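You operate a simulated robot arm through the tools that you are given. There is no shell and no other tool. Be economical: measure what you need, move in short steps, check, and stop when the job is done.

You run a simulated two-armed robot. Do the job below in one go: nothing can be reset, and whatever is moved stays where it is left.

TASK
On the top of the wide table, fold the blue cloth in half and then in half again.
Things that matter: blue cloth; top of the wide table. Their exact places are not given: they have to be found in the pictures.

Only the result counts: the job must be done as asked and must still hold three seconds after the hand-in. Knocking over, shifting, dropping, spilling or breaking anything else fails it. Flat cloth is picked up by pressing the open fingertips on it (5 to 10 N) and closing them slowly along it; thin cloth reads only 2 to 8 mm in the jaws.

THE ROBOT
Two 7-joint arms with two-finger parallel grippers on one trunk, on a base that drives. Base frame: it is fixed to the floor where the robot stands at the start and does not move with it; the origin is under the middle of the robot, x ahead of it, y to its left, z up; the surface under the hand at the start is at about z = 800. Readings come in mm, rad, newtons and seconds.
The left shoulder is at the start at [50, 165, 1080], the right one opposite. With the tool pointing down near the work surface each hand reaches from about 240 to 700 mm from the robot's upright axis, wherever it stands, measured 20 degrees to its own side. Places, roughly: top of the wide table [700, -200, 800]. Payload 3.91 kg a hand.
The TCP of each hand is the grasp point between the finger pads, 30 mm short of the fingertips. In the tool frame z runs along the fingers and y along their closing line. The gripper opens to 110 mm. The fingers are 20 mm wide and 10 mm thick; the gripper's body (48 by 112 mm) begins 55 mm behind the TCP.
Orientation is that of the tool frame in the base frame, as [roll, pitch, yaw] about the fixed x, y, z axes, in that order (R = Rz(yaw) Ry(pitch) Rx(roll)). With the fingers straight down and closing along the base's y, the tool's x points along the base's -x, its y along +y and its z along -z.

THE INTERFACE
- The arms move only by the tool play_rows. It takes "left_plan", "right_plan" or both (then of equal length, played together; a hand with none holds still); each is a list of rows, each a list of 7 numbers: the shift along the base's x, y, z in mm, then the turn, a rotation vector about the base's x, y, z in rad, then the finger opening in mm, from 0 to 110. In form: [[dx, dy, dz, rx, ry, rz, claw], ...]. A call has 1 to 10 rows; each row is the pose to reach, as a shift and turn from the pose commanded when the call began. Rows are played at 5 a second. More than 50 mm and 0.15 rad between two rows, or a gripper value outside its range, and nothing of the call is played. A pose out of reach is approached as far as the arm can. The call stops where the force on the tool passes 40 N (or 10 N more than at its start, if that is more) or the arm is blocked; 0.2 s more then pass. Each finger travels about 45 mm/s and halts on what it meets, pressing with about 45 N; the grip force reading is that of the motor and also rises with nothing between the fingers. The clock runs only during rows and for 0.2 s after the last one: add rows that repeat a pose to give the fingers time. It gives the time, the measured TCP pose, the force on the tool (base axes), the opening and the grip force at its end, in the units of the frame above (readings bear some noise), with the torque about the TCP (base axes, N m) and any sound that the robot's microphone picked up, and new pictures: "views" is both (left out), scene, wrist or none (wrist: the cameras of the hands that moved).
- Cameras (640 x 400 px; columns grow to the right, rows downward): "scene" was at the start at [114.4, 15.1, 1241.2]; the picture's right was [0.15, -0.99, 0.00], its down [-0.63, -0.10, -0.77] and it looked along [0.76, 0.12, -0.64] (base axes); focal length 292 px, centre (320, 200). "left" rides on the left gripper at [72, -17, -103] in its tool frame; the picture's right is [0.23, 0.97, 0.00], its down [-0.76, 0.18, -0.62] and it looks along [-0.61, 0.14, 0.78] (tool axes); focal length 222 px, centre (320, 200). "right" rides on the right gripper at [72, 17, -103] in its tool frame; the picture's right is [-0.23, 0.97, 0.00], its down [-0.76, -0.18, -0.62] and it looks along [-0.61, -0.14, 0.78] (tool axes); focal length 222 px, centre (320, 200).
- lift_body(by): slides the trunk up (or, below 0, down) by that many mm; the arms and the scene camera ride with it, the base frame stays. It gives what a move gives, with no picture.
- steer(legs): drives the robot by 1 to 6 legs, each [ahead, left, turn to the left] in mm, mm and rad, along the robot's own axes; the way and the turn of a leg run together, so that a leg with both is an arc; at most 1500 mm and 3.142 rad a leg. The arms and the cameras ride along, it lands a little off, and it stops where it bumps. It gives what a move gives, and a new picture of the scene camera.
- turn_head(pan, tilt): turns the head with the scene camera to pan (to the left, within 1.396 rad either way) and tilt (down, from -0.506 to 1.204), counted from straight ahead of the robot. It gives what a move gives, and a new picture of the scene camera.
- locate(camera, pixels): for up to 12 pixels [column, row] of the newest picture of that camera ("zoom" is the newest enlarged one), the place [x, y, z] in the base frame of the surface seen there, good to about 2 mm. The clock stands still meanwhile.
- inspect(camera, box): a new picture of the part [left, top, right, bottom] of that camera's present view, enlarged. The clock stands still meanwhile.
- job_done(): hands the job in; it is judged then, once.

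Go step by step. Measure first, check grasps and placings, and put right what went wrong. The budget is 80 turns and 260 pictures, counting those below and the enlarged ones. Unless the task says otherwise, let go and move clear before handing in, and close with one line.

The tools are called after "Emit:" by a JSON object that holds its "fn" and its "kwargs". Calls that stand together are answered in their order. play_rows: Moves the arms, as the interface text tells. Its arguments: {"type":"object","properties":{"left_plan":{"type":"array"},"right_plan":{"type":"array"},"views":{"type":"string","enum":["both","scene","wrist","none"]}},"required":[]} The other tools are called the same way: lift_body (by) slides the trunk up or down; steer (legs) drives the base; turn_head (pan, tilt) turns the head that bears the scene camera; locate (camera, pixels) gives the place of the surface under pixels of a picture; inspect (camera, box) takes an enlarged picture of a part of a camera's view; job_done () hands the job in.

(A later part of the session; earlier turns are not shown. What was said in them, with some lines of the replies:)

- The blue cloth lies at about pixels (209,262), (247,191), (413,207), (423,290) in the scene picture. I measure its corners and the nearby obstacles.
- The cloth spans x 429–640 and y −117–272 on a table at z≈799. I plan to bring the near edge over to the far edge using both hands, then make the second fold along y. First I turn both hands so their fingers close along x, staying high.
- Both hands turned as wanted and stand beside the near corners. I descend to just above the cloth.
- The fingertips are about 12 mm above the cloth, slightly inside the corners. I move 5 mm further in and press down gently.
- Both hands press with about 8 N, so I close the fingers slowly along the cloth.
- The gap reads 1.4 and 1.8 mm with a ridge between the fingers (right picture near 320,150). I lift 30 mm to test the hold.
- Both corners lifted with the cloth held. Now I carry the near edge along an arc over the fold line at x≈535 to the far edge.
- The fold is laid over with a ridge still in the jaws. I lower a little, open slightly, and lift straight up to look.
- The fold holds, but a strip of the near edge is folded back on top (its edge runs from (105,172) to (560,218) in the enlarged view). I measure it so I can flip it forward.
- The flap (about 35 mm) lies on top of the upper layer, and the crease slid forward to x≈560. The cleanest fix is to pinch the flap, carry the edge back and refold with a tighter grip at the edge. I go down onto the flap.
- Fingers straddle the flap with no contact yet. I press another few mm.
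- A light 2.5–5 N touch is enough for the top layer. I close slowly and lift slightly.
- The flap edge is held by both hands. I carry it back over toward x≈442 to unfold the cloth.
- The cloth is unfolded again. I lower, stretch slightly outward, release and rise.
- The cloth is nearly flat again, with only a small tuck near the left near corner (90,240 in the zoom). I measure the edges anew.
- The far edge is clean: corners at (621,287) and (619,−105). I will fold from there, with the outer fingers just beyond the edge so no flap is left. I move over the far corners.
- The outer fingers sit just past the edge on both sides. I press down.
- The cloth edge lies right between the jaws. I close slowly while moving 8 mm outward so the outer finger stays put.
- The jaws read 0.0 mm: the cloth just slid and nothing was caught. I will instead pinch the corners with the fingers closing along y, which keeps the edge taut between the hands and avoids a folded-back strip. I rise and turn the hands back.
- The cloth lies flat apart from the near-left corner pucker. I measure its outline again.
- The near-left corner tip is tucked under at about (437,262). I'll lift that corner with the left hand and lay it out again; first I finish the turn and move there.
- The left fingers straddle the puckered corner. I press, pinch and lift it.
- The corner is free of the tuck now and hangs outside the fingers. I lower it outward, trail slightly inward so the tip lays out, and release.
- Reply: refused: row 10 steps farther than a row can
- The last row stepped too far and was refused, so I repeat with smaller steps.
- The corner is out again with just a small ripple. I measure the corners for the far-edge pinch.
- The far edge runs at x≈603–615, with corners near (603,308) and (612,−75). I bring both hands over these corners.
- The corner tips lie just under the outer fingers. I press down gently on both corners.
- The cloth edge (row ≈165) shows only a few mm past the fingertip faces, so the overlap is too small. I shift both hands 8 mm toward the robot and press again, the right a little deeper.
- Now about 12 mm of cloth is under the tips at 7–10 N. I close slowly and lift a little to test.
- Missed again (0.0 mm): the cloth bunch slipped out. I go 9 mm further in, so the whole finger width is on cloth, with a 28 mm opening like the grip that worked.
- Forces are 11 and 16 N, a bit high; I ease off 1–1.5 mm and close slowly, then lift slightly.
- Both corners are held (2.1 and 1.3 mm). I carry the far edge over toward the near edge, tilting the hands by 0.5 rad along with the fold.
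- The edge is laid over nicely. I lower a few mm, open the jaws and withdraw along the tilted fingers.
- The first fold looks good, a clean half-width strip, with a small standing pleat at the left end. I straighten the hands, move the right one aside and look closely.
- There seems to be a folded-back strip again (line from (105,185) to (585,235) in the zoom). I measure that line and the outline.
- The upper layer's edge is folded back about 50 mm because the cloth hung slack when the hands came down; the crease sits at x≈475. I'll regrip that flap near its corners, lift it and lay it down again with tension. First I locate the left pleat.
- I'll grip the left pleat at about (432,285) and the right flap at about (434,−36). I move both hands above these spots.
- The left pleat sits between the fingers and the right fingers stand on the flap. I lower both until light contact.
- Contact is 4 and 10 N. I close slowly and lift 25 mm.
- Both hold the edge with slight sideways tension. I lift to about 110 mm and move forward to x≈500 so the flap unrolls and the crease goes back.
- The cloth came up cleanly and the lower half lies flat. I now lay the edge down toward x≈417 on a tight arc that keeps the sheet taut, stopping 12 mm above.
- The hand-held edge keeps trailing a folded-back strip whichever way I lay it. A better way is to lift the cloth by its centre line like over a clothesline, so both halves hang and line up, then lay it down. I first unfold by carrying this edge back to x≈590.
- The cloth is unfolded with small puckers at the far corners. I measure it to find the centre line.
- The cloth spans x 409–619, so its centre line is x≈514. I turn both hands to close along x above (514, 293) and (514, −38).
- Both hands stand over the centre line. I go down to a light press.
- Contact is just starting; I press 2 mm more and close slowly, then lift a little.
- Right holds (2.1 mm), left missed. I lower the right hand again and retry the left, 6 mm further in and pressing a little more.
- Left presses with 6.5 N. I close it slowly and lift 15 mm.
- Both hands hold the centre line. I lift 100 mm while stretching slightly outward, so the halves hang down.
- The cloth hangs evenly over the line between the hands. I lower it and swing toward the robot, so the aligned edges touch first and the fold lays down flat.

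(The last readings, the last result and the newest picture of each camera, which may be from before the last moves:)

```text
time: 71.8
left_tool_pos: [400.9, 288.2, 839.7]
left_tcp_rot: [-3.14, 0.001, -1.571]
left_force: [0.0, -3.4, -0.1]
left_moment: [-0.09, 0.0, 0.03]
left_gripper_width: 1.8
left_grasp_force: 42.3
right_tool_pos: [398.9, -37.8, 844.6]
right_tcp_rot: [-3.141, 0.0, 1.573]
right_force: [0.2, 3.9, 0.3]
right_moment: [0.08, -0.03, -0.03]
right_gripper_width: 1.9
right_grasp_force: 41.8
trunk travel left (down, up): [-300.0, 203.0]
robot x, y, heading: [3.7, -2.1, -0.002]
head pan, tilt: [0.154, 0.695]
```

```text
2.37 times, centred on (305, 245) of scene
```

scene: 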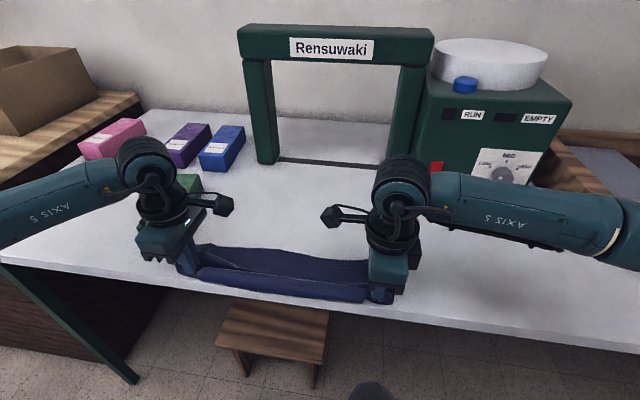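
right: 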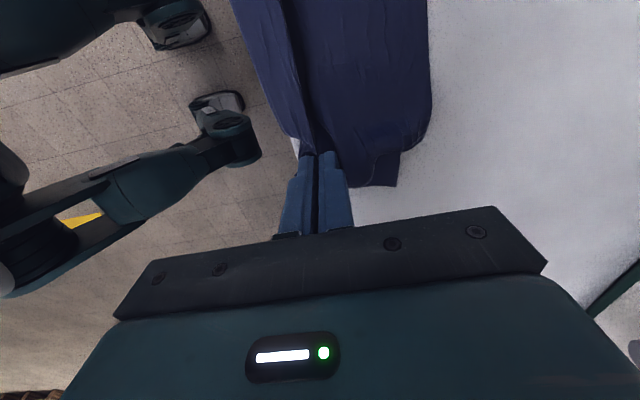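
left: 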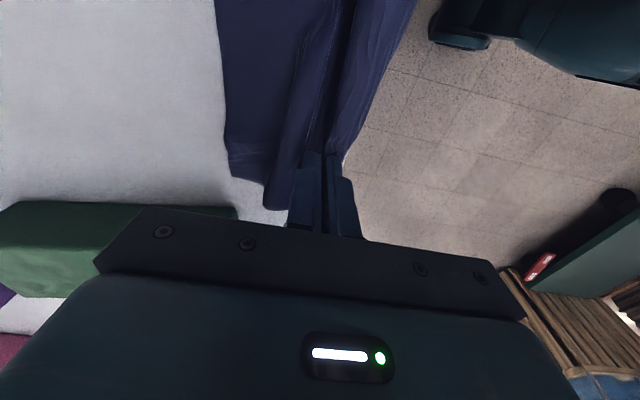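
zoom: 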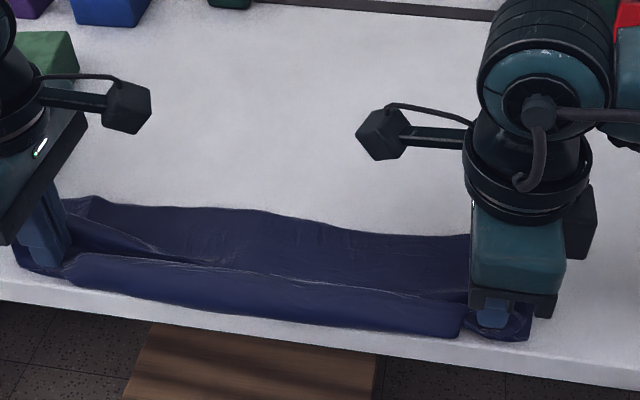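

The fold is laid, but one layer bulges out in front since I lowered too steeply. I lift it again and carry it forward to x≈590 for a longer, trailing lay-down.

Emit:
{"fn": "play_rows", "kwargs": {"left_plan": [[0, 0, 30, 0, 0, 0, 0], [5, 0, 65, 0, 0, 0, 0], [20, 0, 100, 0, 0, 0, 0], [45, 0, 124, 0, 0, 0, 0], [80, 0, 128, 0, 0, 0, 0], [115, 0, 128, 0, 0, 0, 0], [150, 0, 128, 0, 0, 0, 0], [180, 0, 128, 0, 0, 0, 0], [190, 0, 128, 0, 0, 0, 0], [190, 0, 128, 0, 0, 0, 0]], "right_plan": [[0, 0, 30, 0, 0, 0, 0], [5, 0, 65, 0, 0, 0, 0], [20, 0, 100, 0, 0, 0, 0], [45, 0, 124, 0, 0, 0, 0], [80, 0, 128, 0, 0, 0, 0], [115, 0, 128, 0, 0, 0, 0], [150, 0, 128, 0, 0, 0, 0], [180, 0, 128, 0, 0, 0, 0], [190, 0, 128, 0, 0, 0, 0], [190, 0, 128, 0, 0, 0, 0]], "views": "scene"}}

Emit:
{"fn": "inspect", "kwargs": {"camera": "scene", "box": [180, 120, 440, 290]}}

```text
time: 74.0
left_tool_pos: [590.9, 286.4, 969.1]
left_tcp_rot: [3.142, 0.0, -1.572]
left_force: [-0.1, -4.3, 0.4]
left_moment: [-0.08, -0.02, 0.02]
left_gripper_width: 1.4
left_grasp_force: 41.8
right_tool_pos: [589.3, -39.9, 974.1]
right_tcp_rot: [-3.141, 0.001, 1.573]
right_force: [0.4, 3.2, -0.8]
right_moment: [0.04, 0.01, -0.01]
right_gripper_width: 1.6
right_grasp_force: 41.7
trunk travel left (down, up): [-300.0, 203.0]
robot x, y, heading: [-3.7, -2.0, -0.0]
head pan, tilt: [0.154, 0.695]
```

scene: 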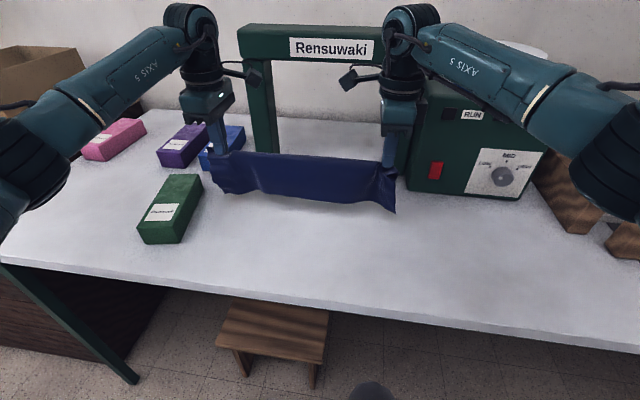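

```text
2.35 times, centred on (310, 205) of scene
```

zoom: 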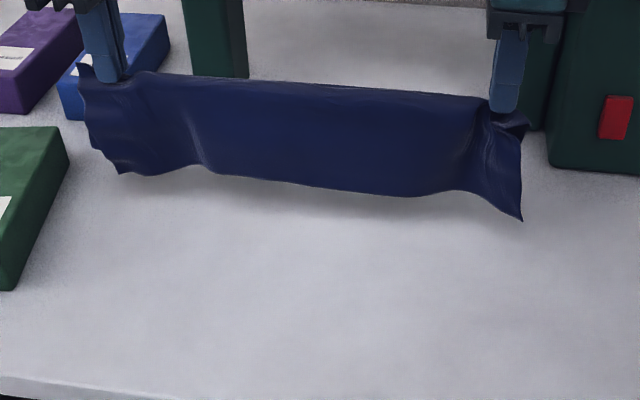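

The cloth hangs neatly again. I lay it down on a long shallow path toward the robot so that it trails straight.

Emit:
{"fn": "play_rows", "kwargs": {"left_plan": [[0, 0, -25, 0, 0, 0, 0], [-10, 0, -44, 0, 0, 0, 0], [-35, 0, -51, 0, 0, 0, 0], [-62, 0, -59, 0, 0, 0, 0], [-88, 0, -69, 0, 0, 0, 0], [-112, 0, -81, 0, 0, 0, 0], [-134, 0, -94, 0, 0, 0, 0], [-152, 0, -106, 0, 0, 0, 0], [-166, 0, -117, 0, 0, 0, 0], [-176, 0, -126, 0, 0, 0, 0]], "right_plan": [[0, 0, -28, 0, 0, 0, 0], [-10, 0, -47, 0, 0, 0, 0], [-35, 0, -54, 0, 0, 0, 0], [-62, 0, -62, 0, 0, 0, 0], [-88, 0, -72, 0, 0, 0, 0], [-112, 0, -84, 0, 0, 0, 0], [-134, 0, -97, 0, 0, 0, 0], [-152, 0, -109, 0, 0, 0, 0], [-166, 0, -121, 0, 0, 0, 0], [-176, 0, -130, 0, 0, 0, 0]], "views": "both"}}

Emit:
{"fn": "inspect", "kwargs": {"camera": "scene", "box": [170, 170, 440, 320]}}

```text
time: 76.2
left_tool_pos: [413.5, 286.1, 843.6]
left_tcp_rot: [-3.14, 0.002, -1.572]
left_force: [0.6, -3.5, 0.4]
left_moment: [-0.08, -0.02, -0.01]
left_gripper_width: 1.6
left_grasp_force: 41.8
right_tool_pos: [411.4, -39.7, 843.4]
right_tcp_rot: [3.14, -0.001, 1.57]
right_force: [0.4, 3.4, 1.2]
right_moment: [0.09, -0.01, -0.05]
right_gripper_width: 1.8
right_grasp_force: 41.7
trunk travel left (down, up): [-300.0, 203.0]
robot x, y, heading: [1.8, -1.4, 0.002]
head pan, tilt: [0.154, 0.695]
```

scene: 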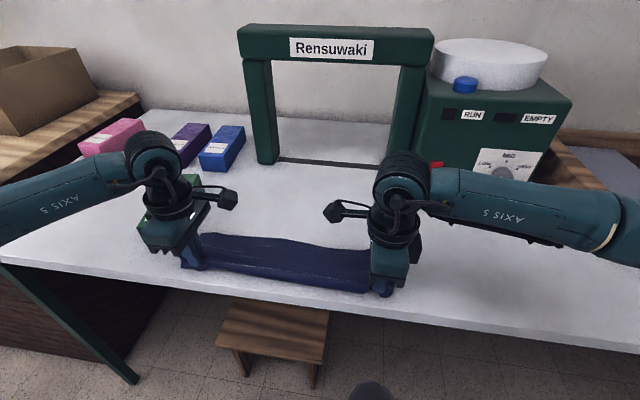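
right: 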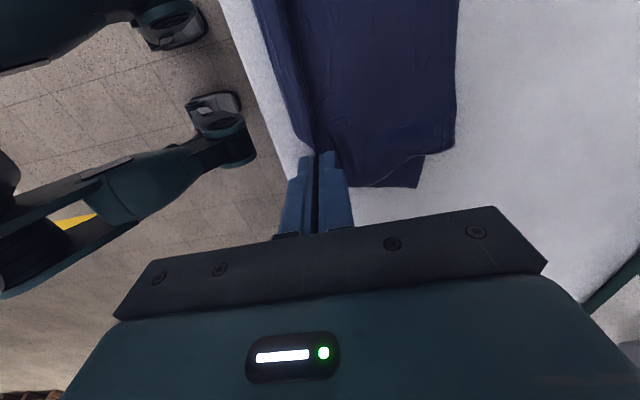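
left: 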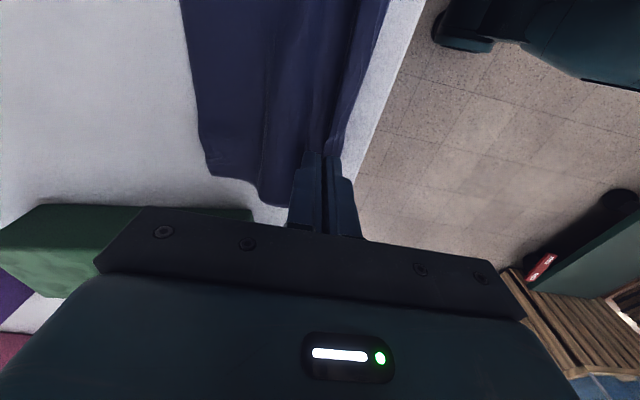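

```text
2.37 times, centred on (305, 245) of scene
```

zoom: 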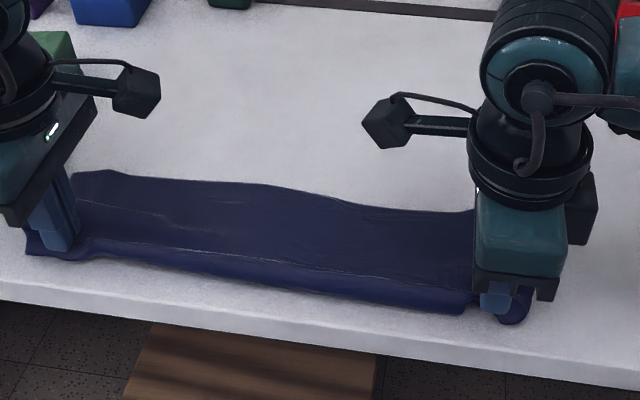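

Now it lies straight with only a small roll at the fold. I lower the last few mm, release and rise.

Emit:
{"fn": "play_rows", "kwargs": {"left_plan": [[-6, 0, -4, 0, 0, 0, 0], [-12, 0, -8, 0, 0, 0, 0], [-12, 0, -8, 0, 0, 0, 5], [-12, 0, -8, 0, 0, 0, 10], [-12, 0, -8, 0, 0, 0, 14], [-12, 0, 5, 0, 0, 0, 14], [-12, 0, 30, 0, 0, 0, 14], [-12, 10, 70, 0, 0, 0, 14], [-12, 40, 100, 0, 0, 0, 14]], "right_plan": [[-6, 0, -4, 0, 0, 0, 0], [-12, 0, -8, 0, 0, 0, 0], [-12, 0, -8, 0, 0, 0, 5], [-12, 0, -8, 0, 0, 0, 10], [-12, 0, -8, 0, 0, 0, 14], [-12, 0, 5, 0, 0, 0, 14], [-12, 0, 30, 0, 0, 0, 14], [-12, -20, 70, 0, 0, 0, 14], [-12, -60, 95, 0, 0, 0, 14]]}}

Emit:
{"fn": "inspect", "kwargs": {"camera": "scene", "box": [170, 190, 410, 320]}}

```text
time: 78.2
left_tool_pos: [401.9, 326.4, 944.4]
left_tcp_rot: [-3.142, -0.001, -1.571]
left_force: [0.0, -0.3, -0.4]
left_moment: [0.0, -0.01, 0.01]
left_gripper_width: 14.1
left_grasp_force: 0.0
right_tool_pos: [397.4, -101.0, 939.5]
right_tcp_rot: [-3.139, 0.0, 1.572]
right_force: [-0.5, 0.2, 0.0]
right_moment: [-0.02, 0.01, -0.02]
right_gripper_width: 13.8
right_grasp_force: 0.1
trunk travel left (down, up): [-300.0, 203.0]
robot x, y, heading: [-1.4, 3.3, 0.003]
head pan, tilt: [0.154, 0.695]
```

scene: 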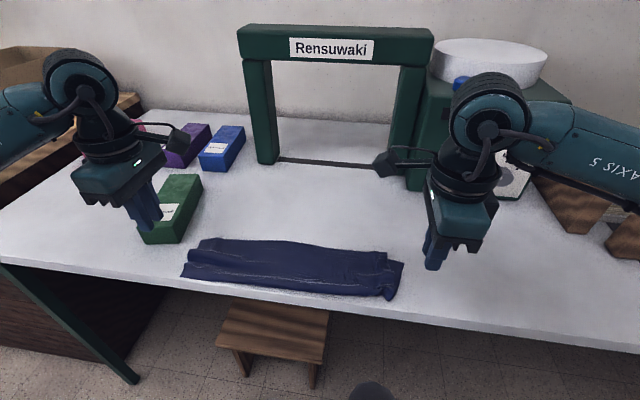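
right: 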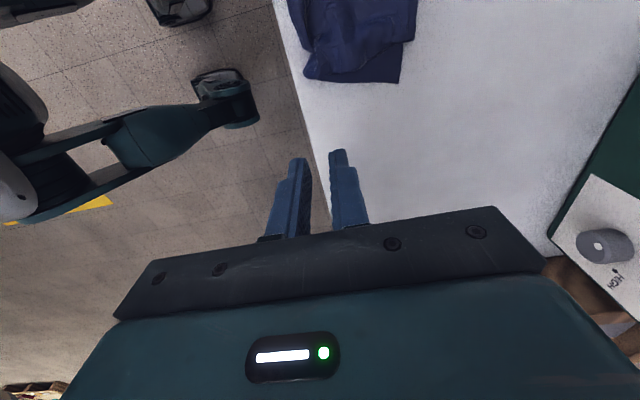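
left: 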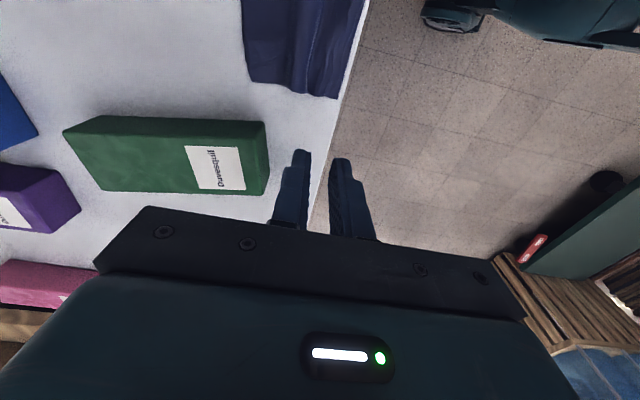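

```text
2.67 times, centred on (290, 255) of scene
```

zoom: 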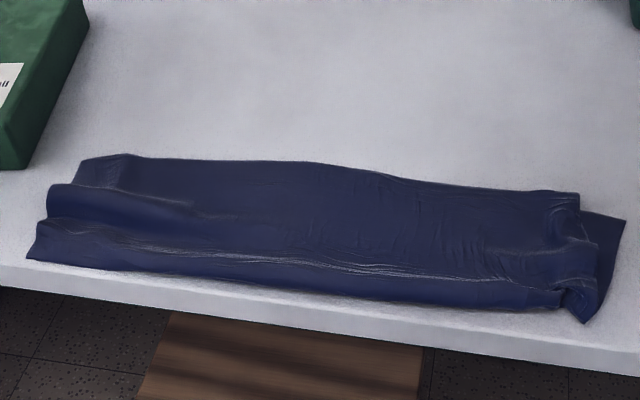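

The strip is folded in half now, with the lower layer peeking out at the right end and a ripple at the left. I measure it.

Emit:
{"fn": "locate", "kwargs": {"camera": "zoom", "pixels": [[82, 160], [30, 258], [50, 190], [130, 160], [300, 162], [290, 287], [450, 182], [450, 303], [578, 193], [625, 220], [585, 322], [550, 308]]}}

Emit:
{"fn": "inspect", "kwargs": {"camera": "scene", "box": [340, 245, 420, 315]}}

Emit:
{"fn": "inspect", "kwargs": {"camera": "scene", "box": [170, 230, 260, 300]}}

```text
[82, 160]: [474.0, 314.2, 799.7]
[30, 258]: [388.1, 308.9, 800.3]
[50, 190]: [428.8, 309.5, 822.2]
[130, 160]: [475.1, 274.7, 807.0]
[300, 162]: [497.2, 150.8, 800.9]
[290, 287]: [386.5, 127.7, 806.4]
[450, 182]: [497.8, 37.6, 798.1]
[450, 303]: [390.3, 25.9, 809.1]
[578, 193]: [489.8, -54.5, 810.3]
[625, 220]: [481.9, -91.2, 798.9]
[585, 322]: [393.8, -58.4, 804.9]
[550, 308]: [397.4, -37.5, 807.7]
```

```text
5.71 times, centred on (380, 280) of scene
```

zoom: 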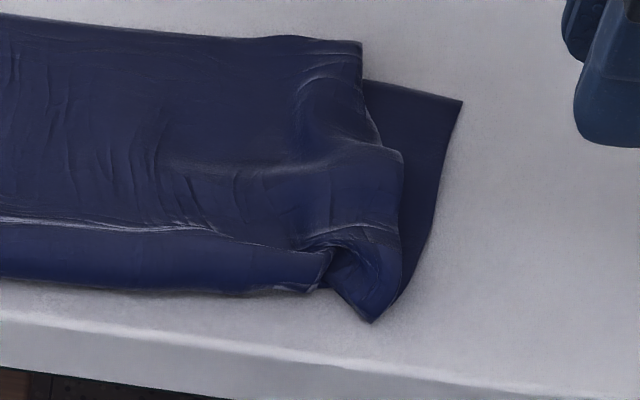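

```text
5.71 times, centred on (215, 265) of scene
```

zoom: 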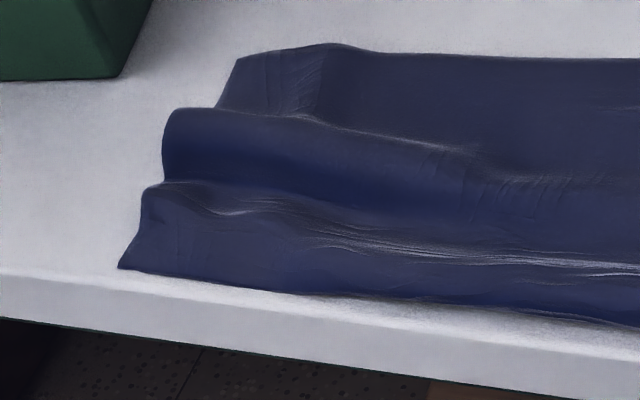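

The strip is half-width (x 388–497, y −58…312), so the first fold is done. For the second fold I want to hang the double strip from its middle at y≈122; I turn the right hand back to close along y, bring it there and move the left hand out of the way.

Emit:
{"fn": "play_rows", "kwargs": {"left_plan": [[0, 10, 20, 0, 0, -0.15, 14], [0, 20, 40, 0, 0, -0.3, 14], [0, 25, 40, 0, 0, -0.45, 14], [0, 30, 40, 0, 0, -0.6, 14], [0, 30, 40, 0, 0, -0.75, 14], [0, 30, 40, 0, 0, -0.9, 14], [0, 30, 40, 0, 0, -1.05, 14], [0, 30, 40, 0, 0, -1.2, 14], [0, 30, 40, 0, 0, -1.35, 14], [0, 30, 40, 0, 0, -1.5, 14]], "right_plan": [[5, 20, 0, 0, 0, 0.15, 30], [10, 45, 0, 0, 0, 0.3, 40], [15, 70, 0, 0, 0, 0.45, 50], [20, 95, 0, 0, 0, 0.6, 50], [25, 120, 0, 0, 0, 0.75, 50], [30, 145, 0, 0, 0, 0.9, 50], [35, 170, 0, 0, 0, 1.05, 50], [40, 195, 0, 0, 0, 1.2, 50], [44, 215, 0, 0, 0, 1.35, 50], [44, 223, -20, 0, 0, 1.5, 50]], "views": "both"}}

```text
time: 80.4
left_tool_pos: [403.1, 358.0, 984.4]
left_tcp_rot: [3.141, 0.001, -3.073]
left_force: [-0.1, 0.5, -0.5]
left_moment: [0.0, 0.01, -0.01]
left_gripper_width: 14.1
left_grasp_force: 0.0
right_tool_pos: [444.2, 123.7, 916.4]
right_tcp_rot: [-3.141, 0.0, 3.073]
right_force: [1.0, -0.2, 0.3]
right_moment: [0.0, -0.02, 0.02]
right_gripper_width: 50.1
right_grasp_force: 0.1
trunk travel left (down, up): [-300.0, 203.0]
robot x, y, heading: [-1.0, -1.8, 0.001]
head pan, tilt: [0.154, 0.695]
```

scene: 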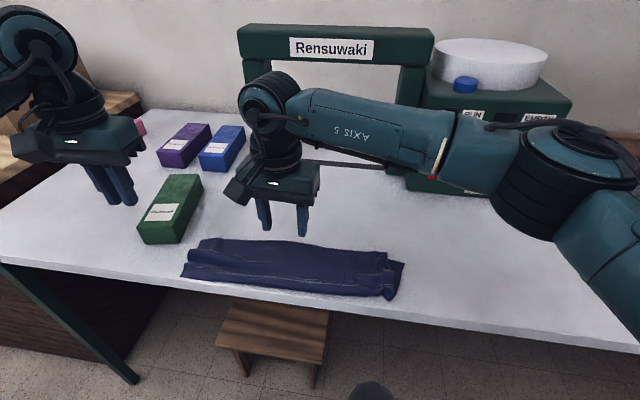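
right: 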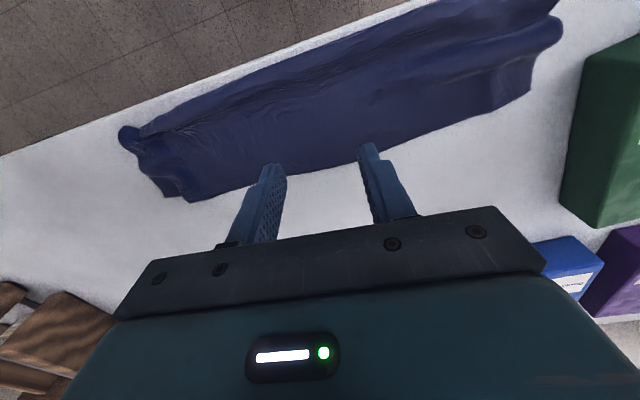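
left: 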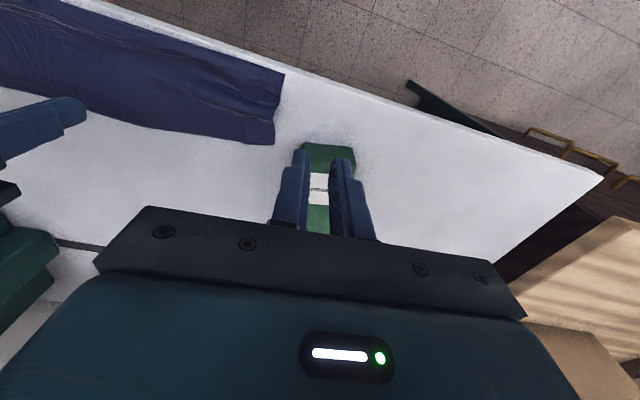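

The right hand is over the strip's middle. I go down and press a bit more firmly, trying to catch both layers.

Emit:
{"fn": "play_rows", "kwargs": {"right_plan": [[-2, -1, -30, 0, 0, 0.07, 50], [-2, -1, -60, 0, 0, 0.07, 50], [-2, -1, -75, 0, 0, 0.07, 50], [-2, -1, -81, 0, 0, 0.07, 50], [-2, -1, -84, 0, 0, 0.07, 50], [-2, -1, -86, 0, 0, 0.07, 50]], "views": "none"}}

```text
time: 81.8
left_tool_pos: [402.0, 356.9, 985.3]
left_tcp_rot: [-3.141, 0.0, -3.072]
left_force: [0.0, 1.1, 0.7]
left_moment: [0.0, 0.02, 0.0]
left_gripper_width: 14.1
left_grasp_force: 0.1
right_tool_pos: [442.6, 122.3, 831.9]
right_tcp_rot: [3.14, 0.001, -3.14]
right_force: [1.4, 1.4, 7.4]
right_moment: [0.02, -0.05, 0.03]
right_gripper_width: 50.2
right_grasp_force: 0.1
trunk travel left (down, up): [-300.0, 203.0]
robot x, y, heading: [0.8, 2.4, 0.001]
head pan, tilt: [0.154, 0.695]
```

Pressing at 7 N; I add 1.5 mm for about 15 N and close slowly over two layers.

Emit:
{"fn": "play_rows", "kwargs": {"right_plan": [[0, 0, -1.5, 0, 0, 0, 44], [0, 0, -1.5, 0, 0, 0, 38], [0, 0, -1.5, 0, 0, 0, 32], [0, 0, -1.5, 0, 0, 0, 26], [0, 0, -1.5, 0, 0, 0, 20], [0, 0, -1.5, 0, 0, 0, 14], [0, 0, -1.5, 0, 0, 0, 8], [0, 0, -1.5, 0, 0, 0, 2], [0, 0, -1.5, 0, 0, 0, 0], [0, 0, -1.5, 0, 0, 0, 0]], "views": "both"}}

Emit:
{"fn": "inspect", "kwargs": {"camera": "right", "box": [220, 60, 440, 220]}}

```text
time: 84.0
left_tool_pos: [401.5, 357.2, 985.7]
left_tcp_rot: [-3.142, 0.002, -3.074]
left_force: [-0.1, 0.2, 0.1]
left_moment: [0.04, 0.0, -0.01]
left_gripper_width: 14.0
left_grasp_force: 0.1
right_tool_pos: [441.3, 120.4, 832.6]
right_tcp_rot: [3.139, 0.005, 3.14]
right_force: [-0.2, 0.4, 28.6]
right_moment: [-0.02, -0.08, 0.02]
right_gripper_width: 3.8
right_grasp_force: 44.1
trunk travel left (down, up): [-300.0, 203.0]
robot x, y, heading: [-0.2, 1.5, -0.001]
head pan, tilt: [0.154, 0.695]
```

scene: 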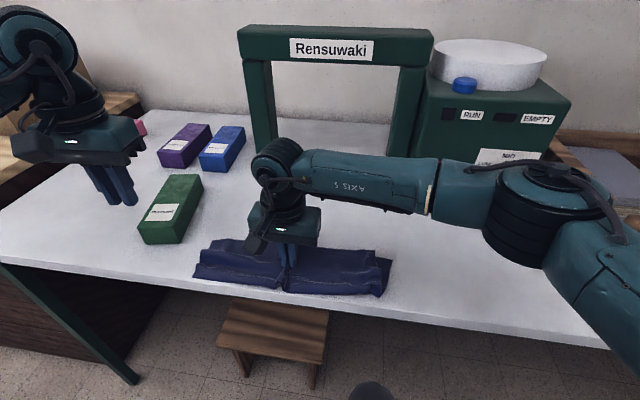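
right: 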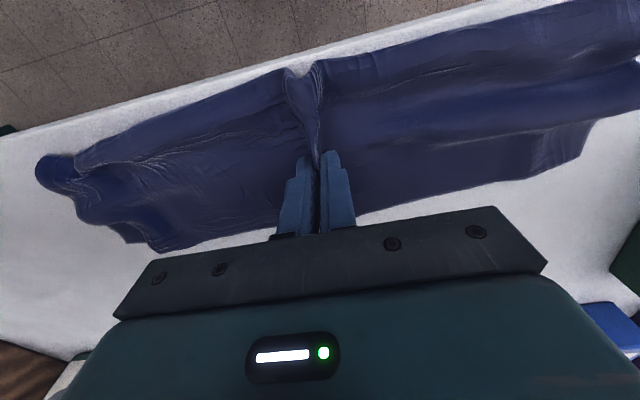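

```text
2.50 times, centred on (330, 140) of right
```

zoom: 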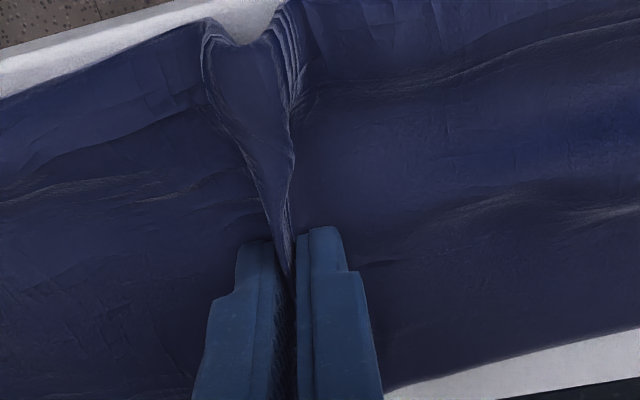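

The gap reads 3.8 mm, so both layers are in the jaws and the whole strip pleated up. I lift slowly and check.

Emit:
{"fn": "play_rows", "kwargs": {"right_plan": [[0, 0, 10, 0, 0, 0, 0], [0, 0, 22, 0, 0, 0, 0], [0, 0, 36, 0, 0, 0, 0], [0, 0, 50, 0, 0, 0, 0], [0, 0, 66, 0, 0, 0, 0], [0, 0, 82, 0, 0, 0, 0]], "views": "both"}}

Emit:
{"fn": "inspect", "kwargs": {"camera": "scene", "box": [170, 170, 420, 320]}}

```text
time: 85.4
left_tool_pos: [403.0, 358.1, 984.2]
left_tcp_rot: [-3.141, 0.0, -3.072]
left_force: [-0.2, -0.7, 0.3]
left_moment: [0.01, 0.0, -0.02]
left_gripper_width: 14.1
left_grasp_force: 0.0
right_tool_pos: [442.9, 122.2, 913.7]
right_tcp_rot: [3.141, 0.0, -3.141]
right_force: [-0.3, 0.2, 0.5]
right_moment: [-0.03, -0.01, -0.01]
right_gripper_width: 3.5
right_grasp_force: 43.6
trunk travel left (down, up): [-300.0, 203.0]
robot x, y, heading: [-1.4, 1.9, -0.002]
head pan, tilt: [0.154, 0.695]
```

scene: 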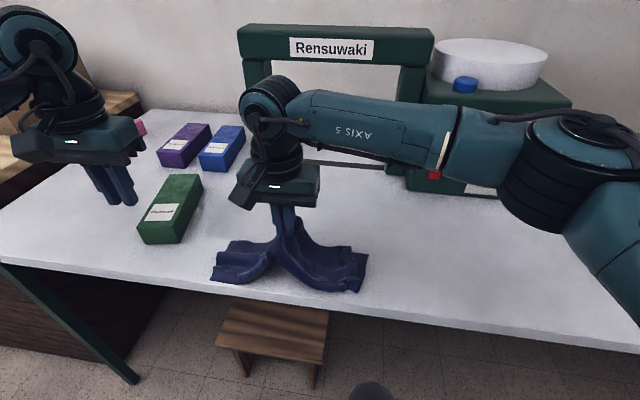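
right: 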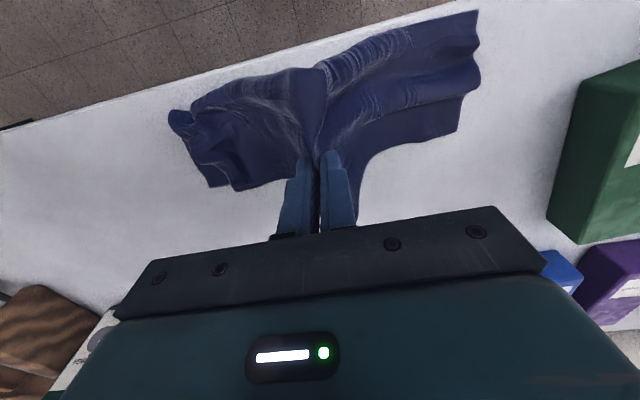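

```text
2.56 times, centred on (295, 245) of scene
```

zoom: 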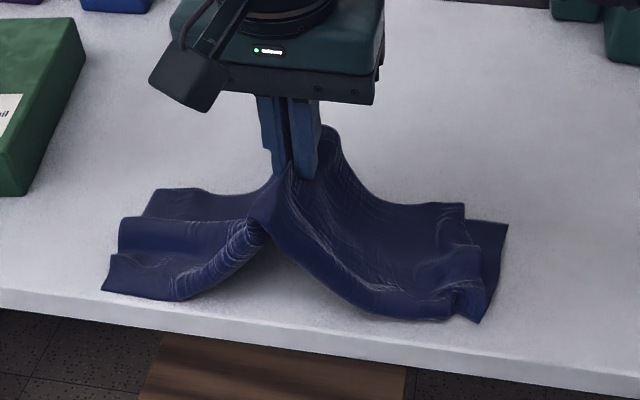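

Both layers rise together like a tent. I keep lifting until both halves hang free.

Emit:
{"fn": "play_rows", "kwargs": {"right_plan": [[0, 0, 14, 0, 0, 0, 0], [0, 0, 28, 0, 0, 0, 0], [0, 0, 42, 0, 0, 0, 0], [0, 0, 56, 0, 0, 0, 0], [0, 0, 70, 0, 0, 0, 0], [0, 0, 84, 0, 0, 0, 0], [0, 0, 98, 0, 0, 0, 0], [0, 0, 112, 0, 0, 0, 0], [0, 0, 120, 0, 0, 0, 0], [0, 0, 120, 0, 0, 0, 0]], "views": "both"}}

Emit:
{"fn": "inspect", "kwargs": {"camera": "scene", "box": [180, 120, 420, 300]}}

```text
time: 87.6
left_tool_pos: [402.5, 357.3, 985.0]
left_tcp_rot: [3.141, 0.0, -3.071]
left_force: [0.3, 1.0, 0.0]
left_moment: [0.01, -0.01, 0.01]
left_gripper_width: 14.1
left_grasp_force: 0.0
right_tool_pos: [443.7, 123.6, 1033.3]
right_tcp_rot: [3.141, 0.0, -3.14]
right_force: [-0.5, -1.1, 0.0]
right_moment: [-0.01, 0.0, 0.02]
right_gripper_width: 3.7
right_grasp_force: 43.2
trunk travel left (down, up): [-300.0, 203.0]
robot x, y, heading: [-0.2, -1.0, 0.001]
head pan, tilt: [0.154, 0.695]
```

scene: 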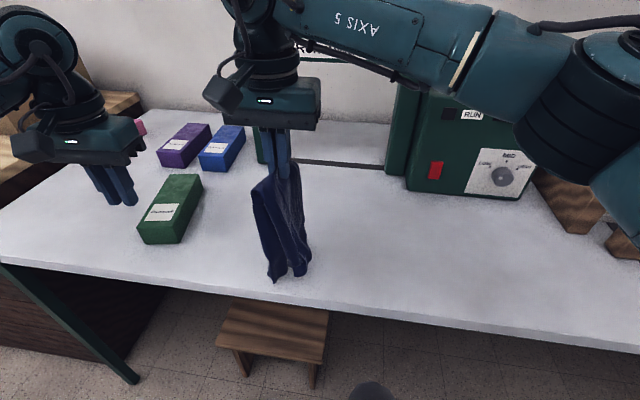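
right: 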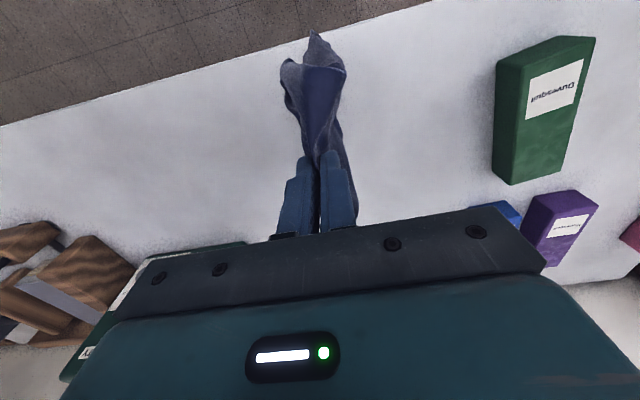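

```text
2.22 times, centred on (300, 210) of scene
```

zoom: 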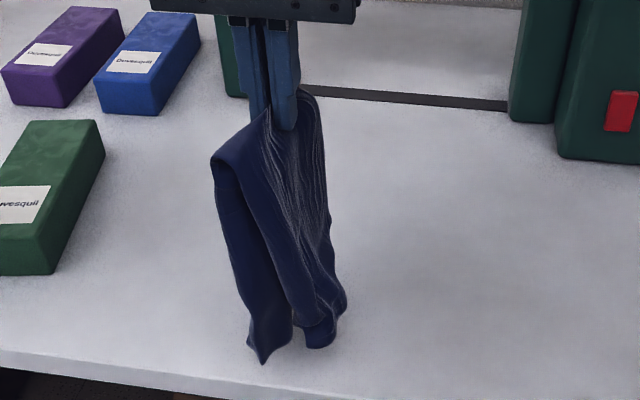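

The folded strip hangs nicely in half. I lay it down trailing toward −y on a shallow path, first part.

Emit:
{"fn": "play_rows", "kwargs": {"right_plan": [[0, -5, -10, 0, 0, 0, 0], [0, -28, -18, 0, 0, 0, 0], [0, -54, -28, 0, 0, 0, 0], [0, -80, -40, 0, 0, 0, 0], [0, -104, -55, 0, 0, 0, 0], [0, -126, -72, 0, 0, 0, 0], [0, -146, -90, 0, 0, 0, 0], [0, -164, -108, 0, 0, 0, 0], [0, -180, -126, 0, 0, 0, 0], [0, -194, -143, 0, 0, 0, 0]], "views": "scene"}}

Emit:
{"fn": "inspect", "kwargs": {"camera": "scene", "box": [220, 150, 460, 310]}}

```text
time: 89.8
left_tool_pos: [402.8, 357.2, 984.6]
left_tcp_rot: [3.141, 0.002, -3.073]
left_force: [-0.5, 0.2, 0.0]
left_moment: [-0.01, 0.01, -0.04]
left_gripper_width: 13.9
left_grasp_force: 0.1
right_tool_pos: [443.9, -72.6, 887.6]
right_tcp_rot: [-3.141, 0.0, -3.141]
right_force: [0.4, -0.4, -0.5]
right_moment: [-0.02, -0.01, 0.0]
right_gripper_width: 3.7
right_grasp_force: 43.7
trunk travel left (down, up): [-300.0, 203.0]
robot x, y, heading: [-0.0, -0.9, 0.001]
head pan, tilt: [0.154, 0.695]
```

scene: 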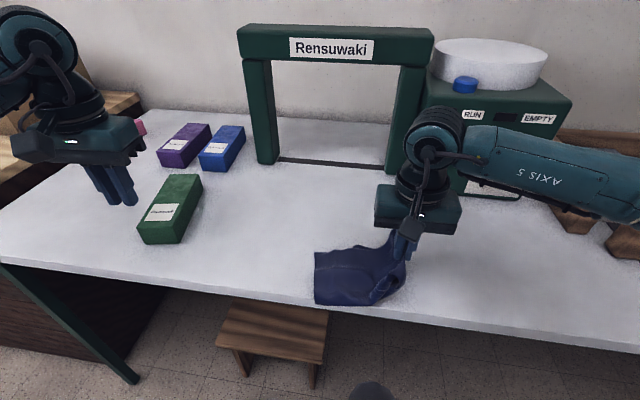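

```text
2.50 times, centred on (340, 230) of scene
```

zoom: 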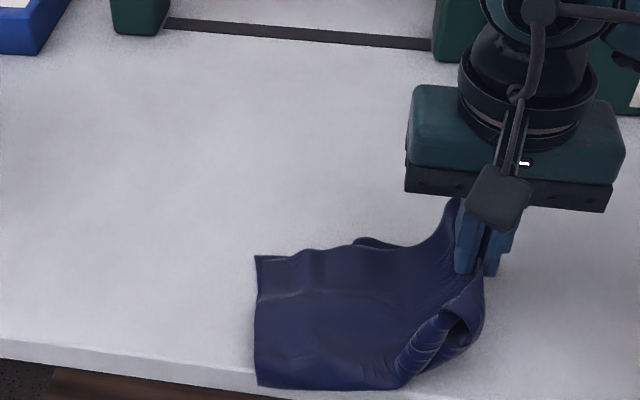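

It trails flat and square. I continue the lay-down, keeping the pull toward −y.

Emit:
{"fn": "play_rows", "kwargs": {"right_plan": [[0, -16, -10, 0, 0, 0, 0], [0, -31, -20, 0, 0, 0, 0], [0, -45, -30, 0, 0, 0, 0], [0, -57, -39, 0, 0, 0, 0], [0, -66, -46, 0, 0, 0, 0], [0, -70, -48, 0, 0, 0, 0]], "views": "both"}}

Emit:
{"fn": "inspect", "kwargs": {"camera": "scene", "box": [260, 180, 480, 320]}}

```text
time: 91.2
left_tool_pos: [402.6, 357.4, 984.3]
left_tcp_rot: [-3.142, 0.001, -3.071]
left_force: [0.3, 0.2, -0.5]
left_moment: [-0.03, 0.0, -0.05]
left_gripper_width: 14.0
left_grasp_force: 0.0
right_tool_pos: [441.3, -141.8, 841.9]
right_tcp_rot: [3.141, 0.001, -3.141]
right_force: [-0.4, 0.1, 2.9]
right_moment: [0.03, 0.02, 0.02]
right_gripper_width: 3.6
right_grasp_force: 43.3
trunk travel left (down, up): [-300.0, 203.0]
robot x, y, heading: [-2.3, -2.2, -0.002]
head pan, tilt: [0.154, 0.695]
```

scene: 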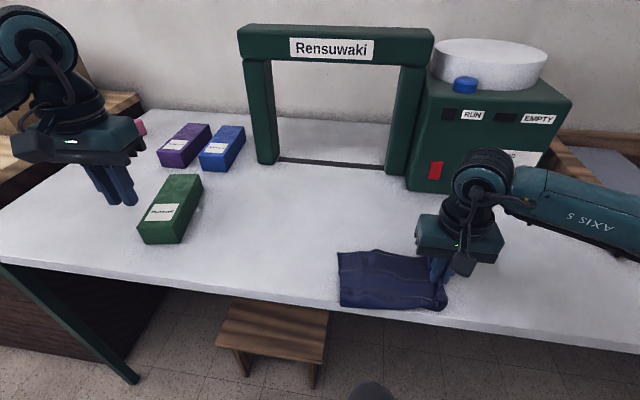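
right: 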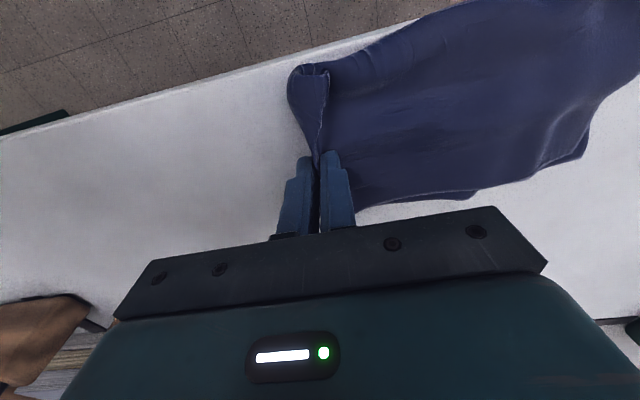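

```text
2.86 times, centred on (370, 250) of scene
```

zoom: 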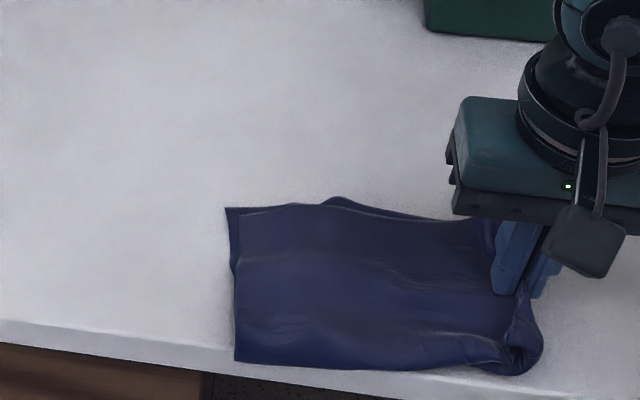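

Excellent: the packet lies flat with ends aligned at the left. I lower slightly with a small pull, open a little and rise.

Emit:
{"fn": "play_rows", "kwargs": {"right_plan": [[0, -5, -1, 0, 0, 0, 0], [0, -5, -1, 0, 0, 0, 6], [0, -5, -1, 0, 0, 0, 12], [0, -5, -1, 0, 0, 0, 16], [0, -5, 12, 0, 0, 0, 16], [0, -5, 40, 0, 0, 0, 16], [0, -30, 75, 0, 0, 0, 16], [0, -70, 100, 0, 0, 0, 16], [0, -110, 105, 0, 0, 0, 16], [0, -110, 105, 0, 0, 0, 16]], "views": "both"}}

Emit:
{"fn": "inspect", "kwargs": {"camera": "scene", "box": [310, 220, 470, 320]}}

```text
time: 93.4
left_tool_pos: [402.5, 357.7, 983.7]
left_tcp_rot: [3.14, 0.0, -3.072]
left_force: [0.7, -0.8, -0.9]
left_moment: [-0.01, 0.04, 0.0]
left_gripper_width: 14.1
left_grasp_force: 0.1
right_tool_pos: [442.6, -252.8, 944.0]
right_tcp_rot: [3.141, -0.001, -3.139]
right_force: [0.2, -0.7, 0.1]
right_moment: [-0.01, -0.01, -0.03]
right_gripper_width: 16.2
right_grasp_force: 0.1
trunk travel left (down, up): [-300.0, 203.0]
robot x, y, heading: [1.1, -3.0, 0.002]
head pan, tilt: [0.154, 0.695]
```

scene: 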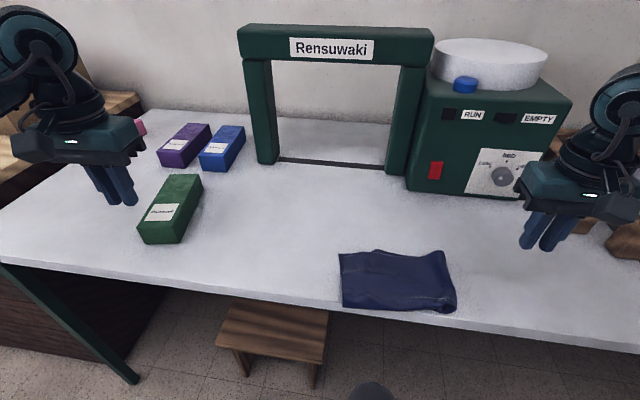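
right: 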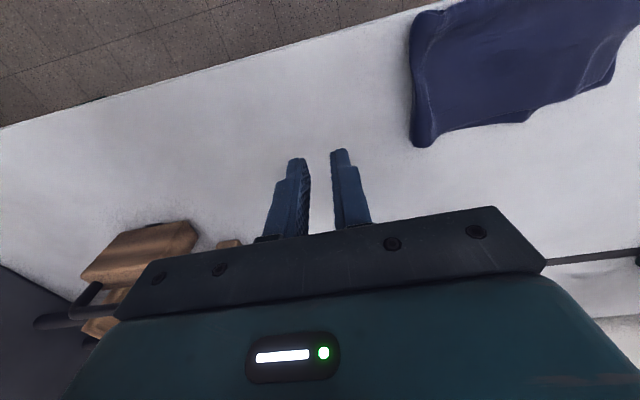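

```text
4.00 times, centred on (390, 270) of scene
```

zoom: 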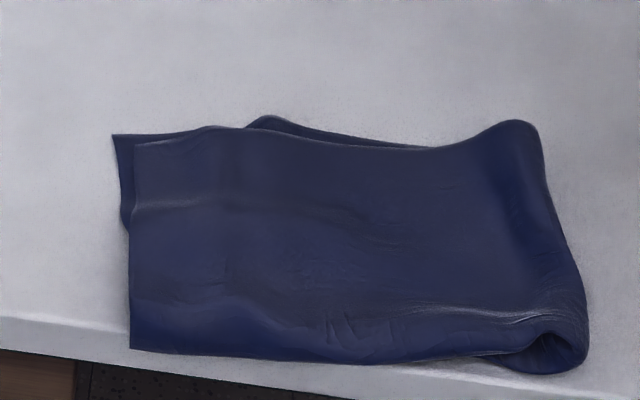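

The cloth is a neat four-layer packet. I measure its outline and heights.

Emit:
{"fn": "locate", "kwargs": {"camera": "zoom", "pixels": [[115, 136], [132, 345], [270, 120], [350, 145], [510, 125], [582, 330], [545, 360], [400, 358], [350, 250], [530, 200], [540, 320], [200, 345]]}}

Emit:
{"fn": "inspect", "kwargs": {"camera": "right", "box": [380, 0, 640, 160]}}

```text
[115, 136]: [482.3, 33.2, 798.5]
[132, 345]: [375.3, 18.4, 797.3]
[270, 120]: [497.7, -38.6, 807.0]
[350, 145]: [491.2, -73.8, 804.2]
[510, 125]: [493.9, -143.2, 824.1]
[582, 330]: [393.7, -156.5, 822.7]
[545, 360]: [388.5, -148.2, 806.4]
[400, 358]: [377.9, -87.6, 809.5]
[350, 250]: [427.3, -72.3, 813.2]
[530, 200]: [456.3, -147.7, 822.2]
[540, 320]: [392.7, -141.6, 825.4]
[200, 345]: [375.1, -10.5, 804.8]
```

```text
2.46 times, centred on (510, 80) of right
```

zoom: 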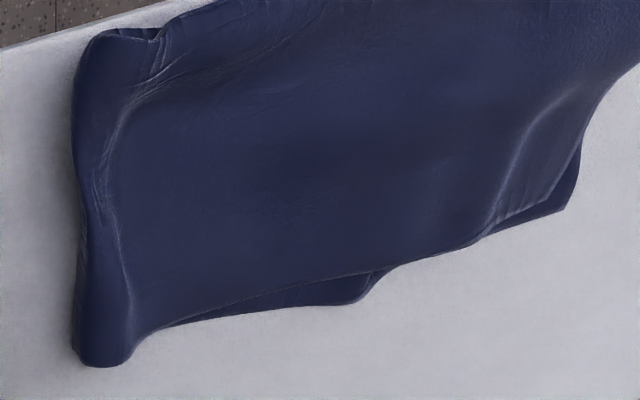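

The packet measures about 115 × 185 mm, against 210 × 388 mm at the start. It lies flat on the table with both hands open and clear, and nothing else was moved, so I hand in.

Emit:
{"fn": "job_done", "kwargs": {}}

```text
The job is handed in.
```

I folded the blue cloth in half and then in half again. It lies as a four-layer packet of about 115 × 185 mm on the wide table, slightly wrinkled and with layer edges up to about 15 mm out of line. Both hands have let go and are clear.
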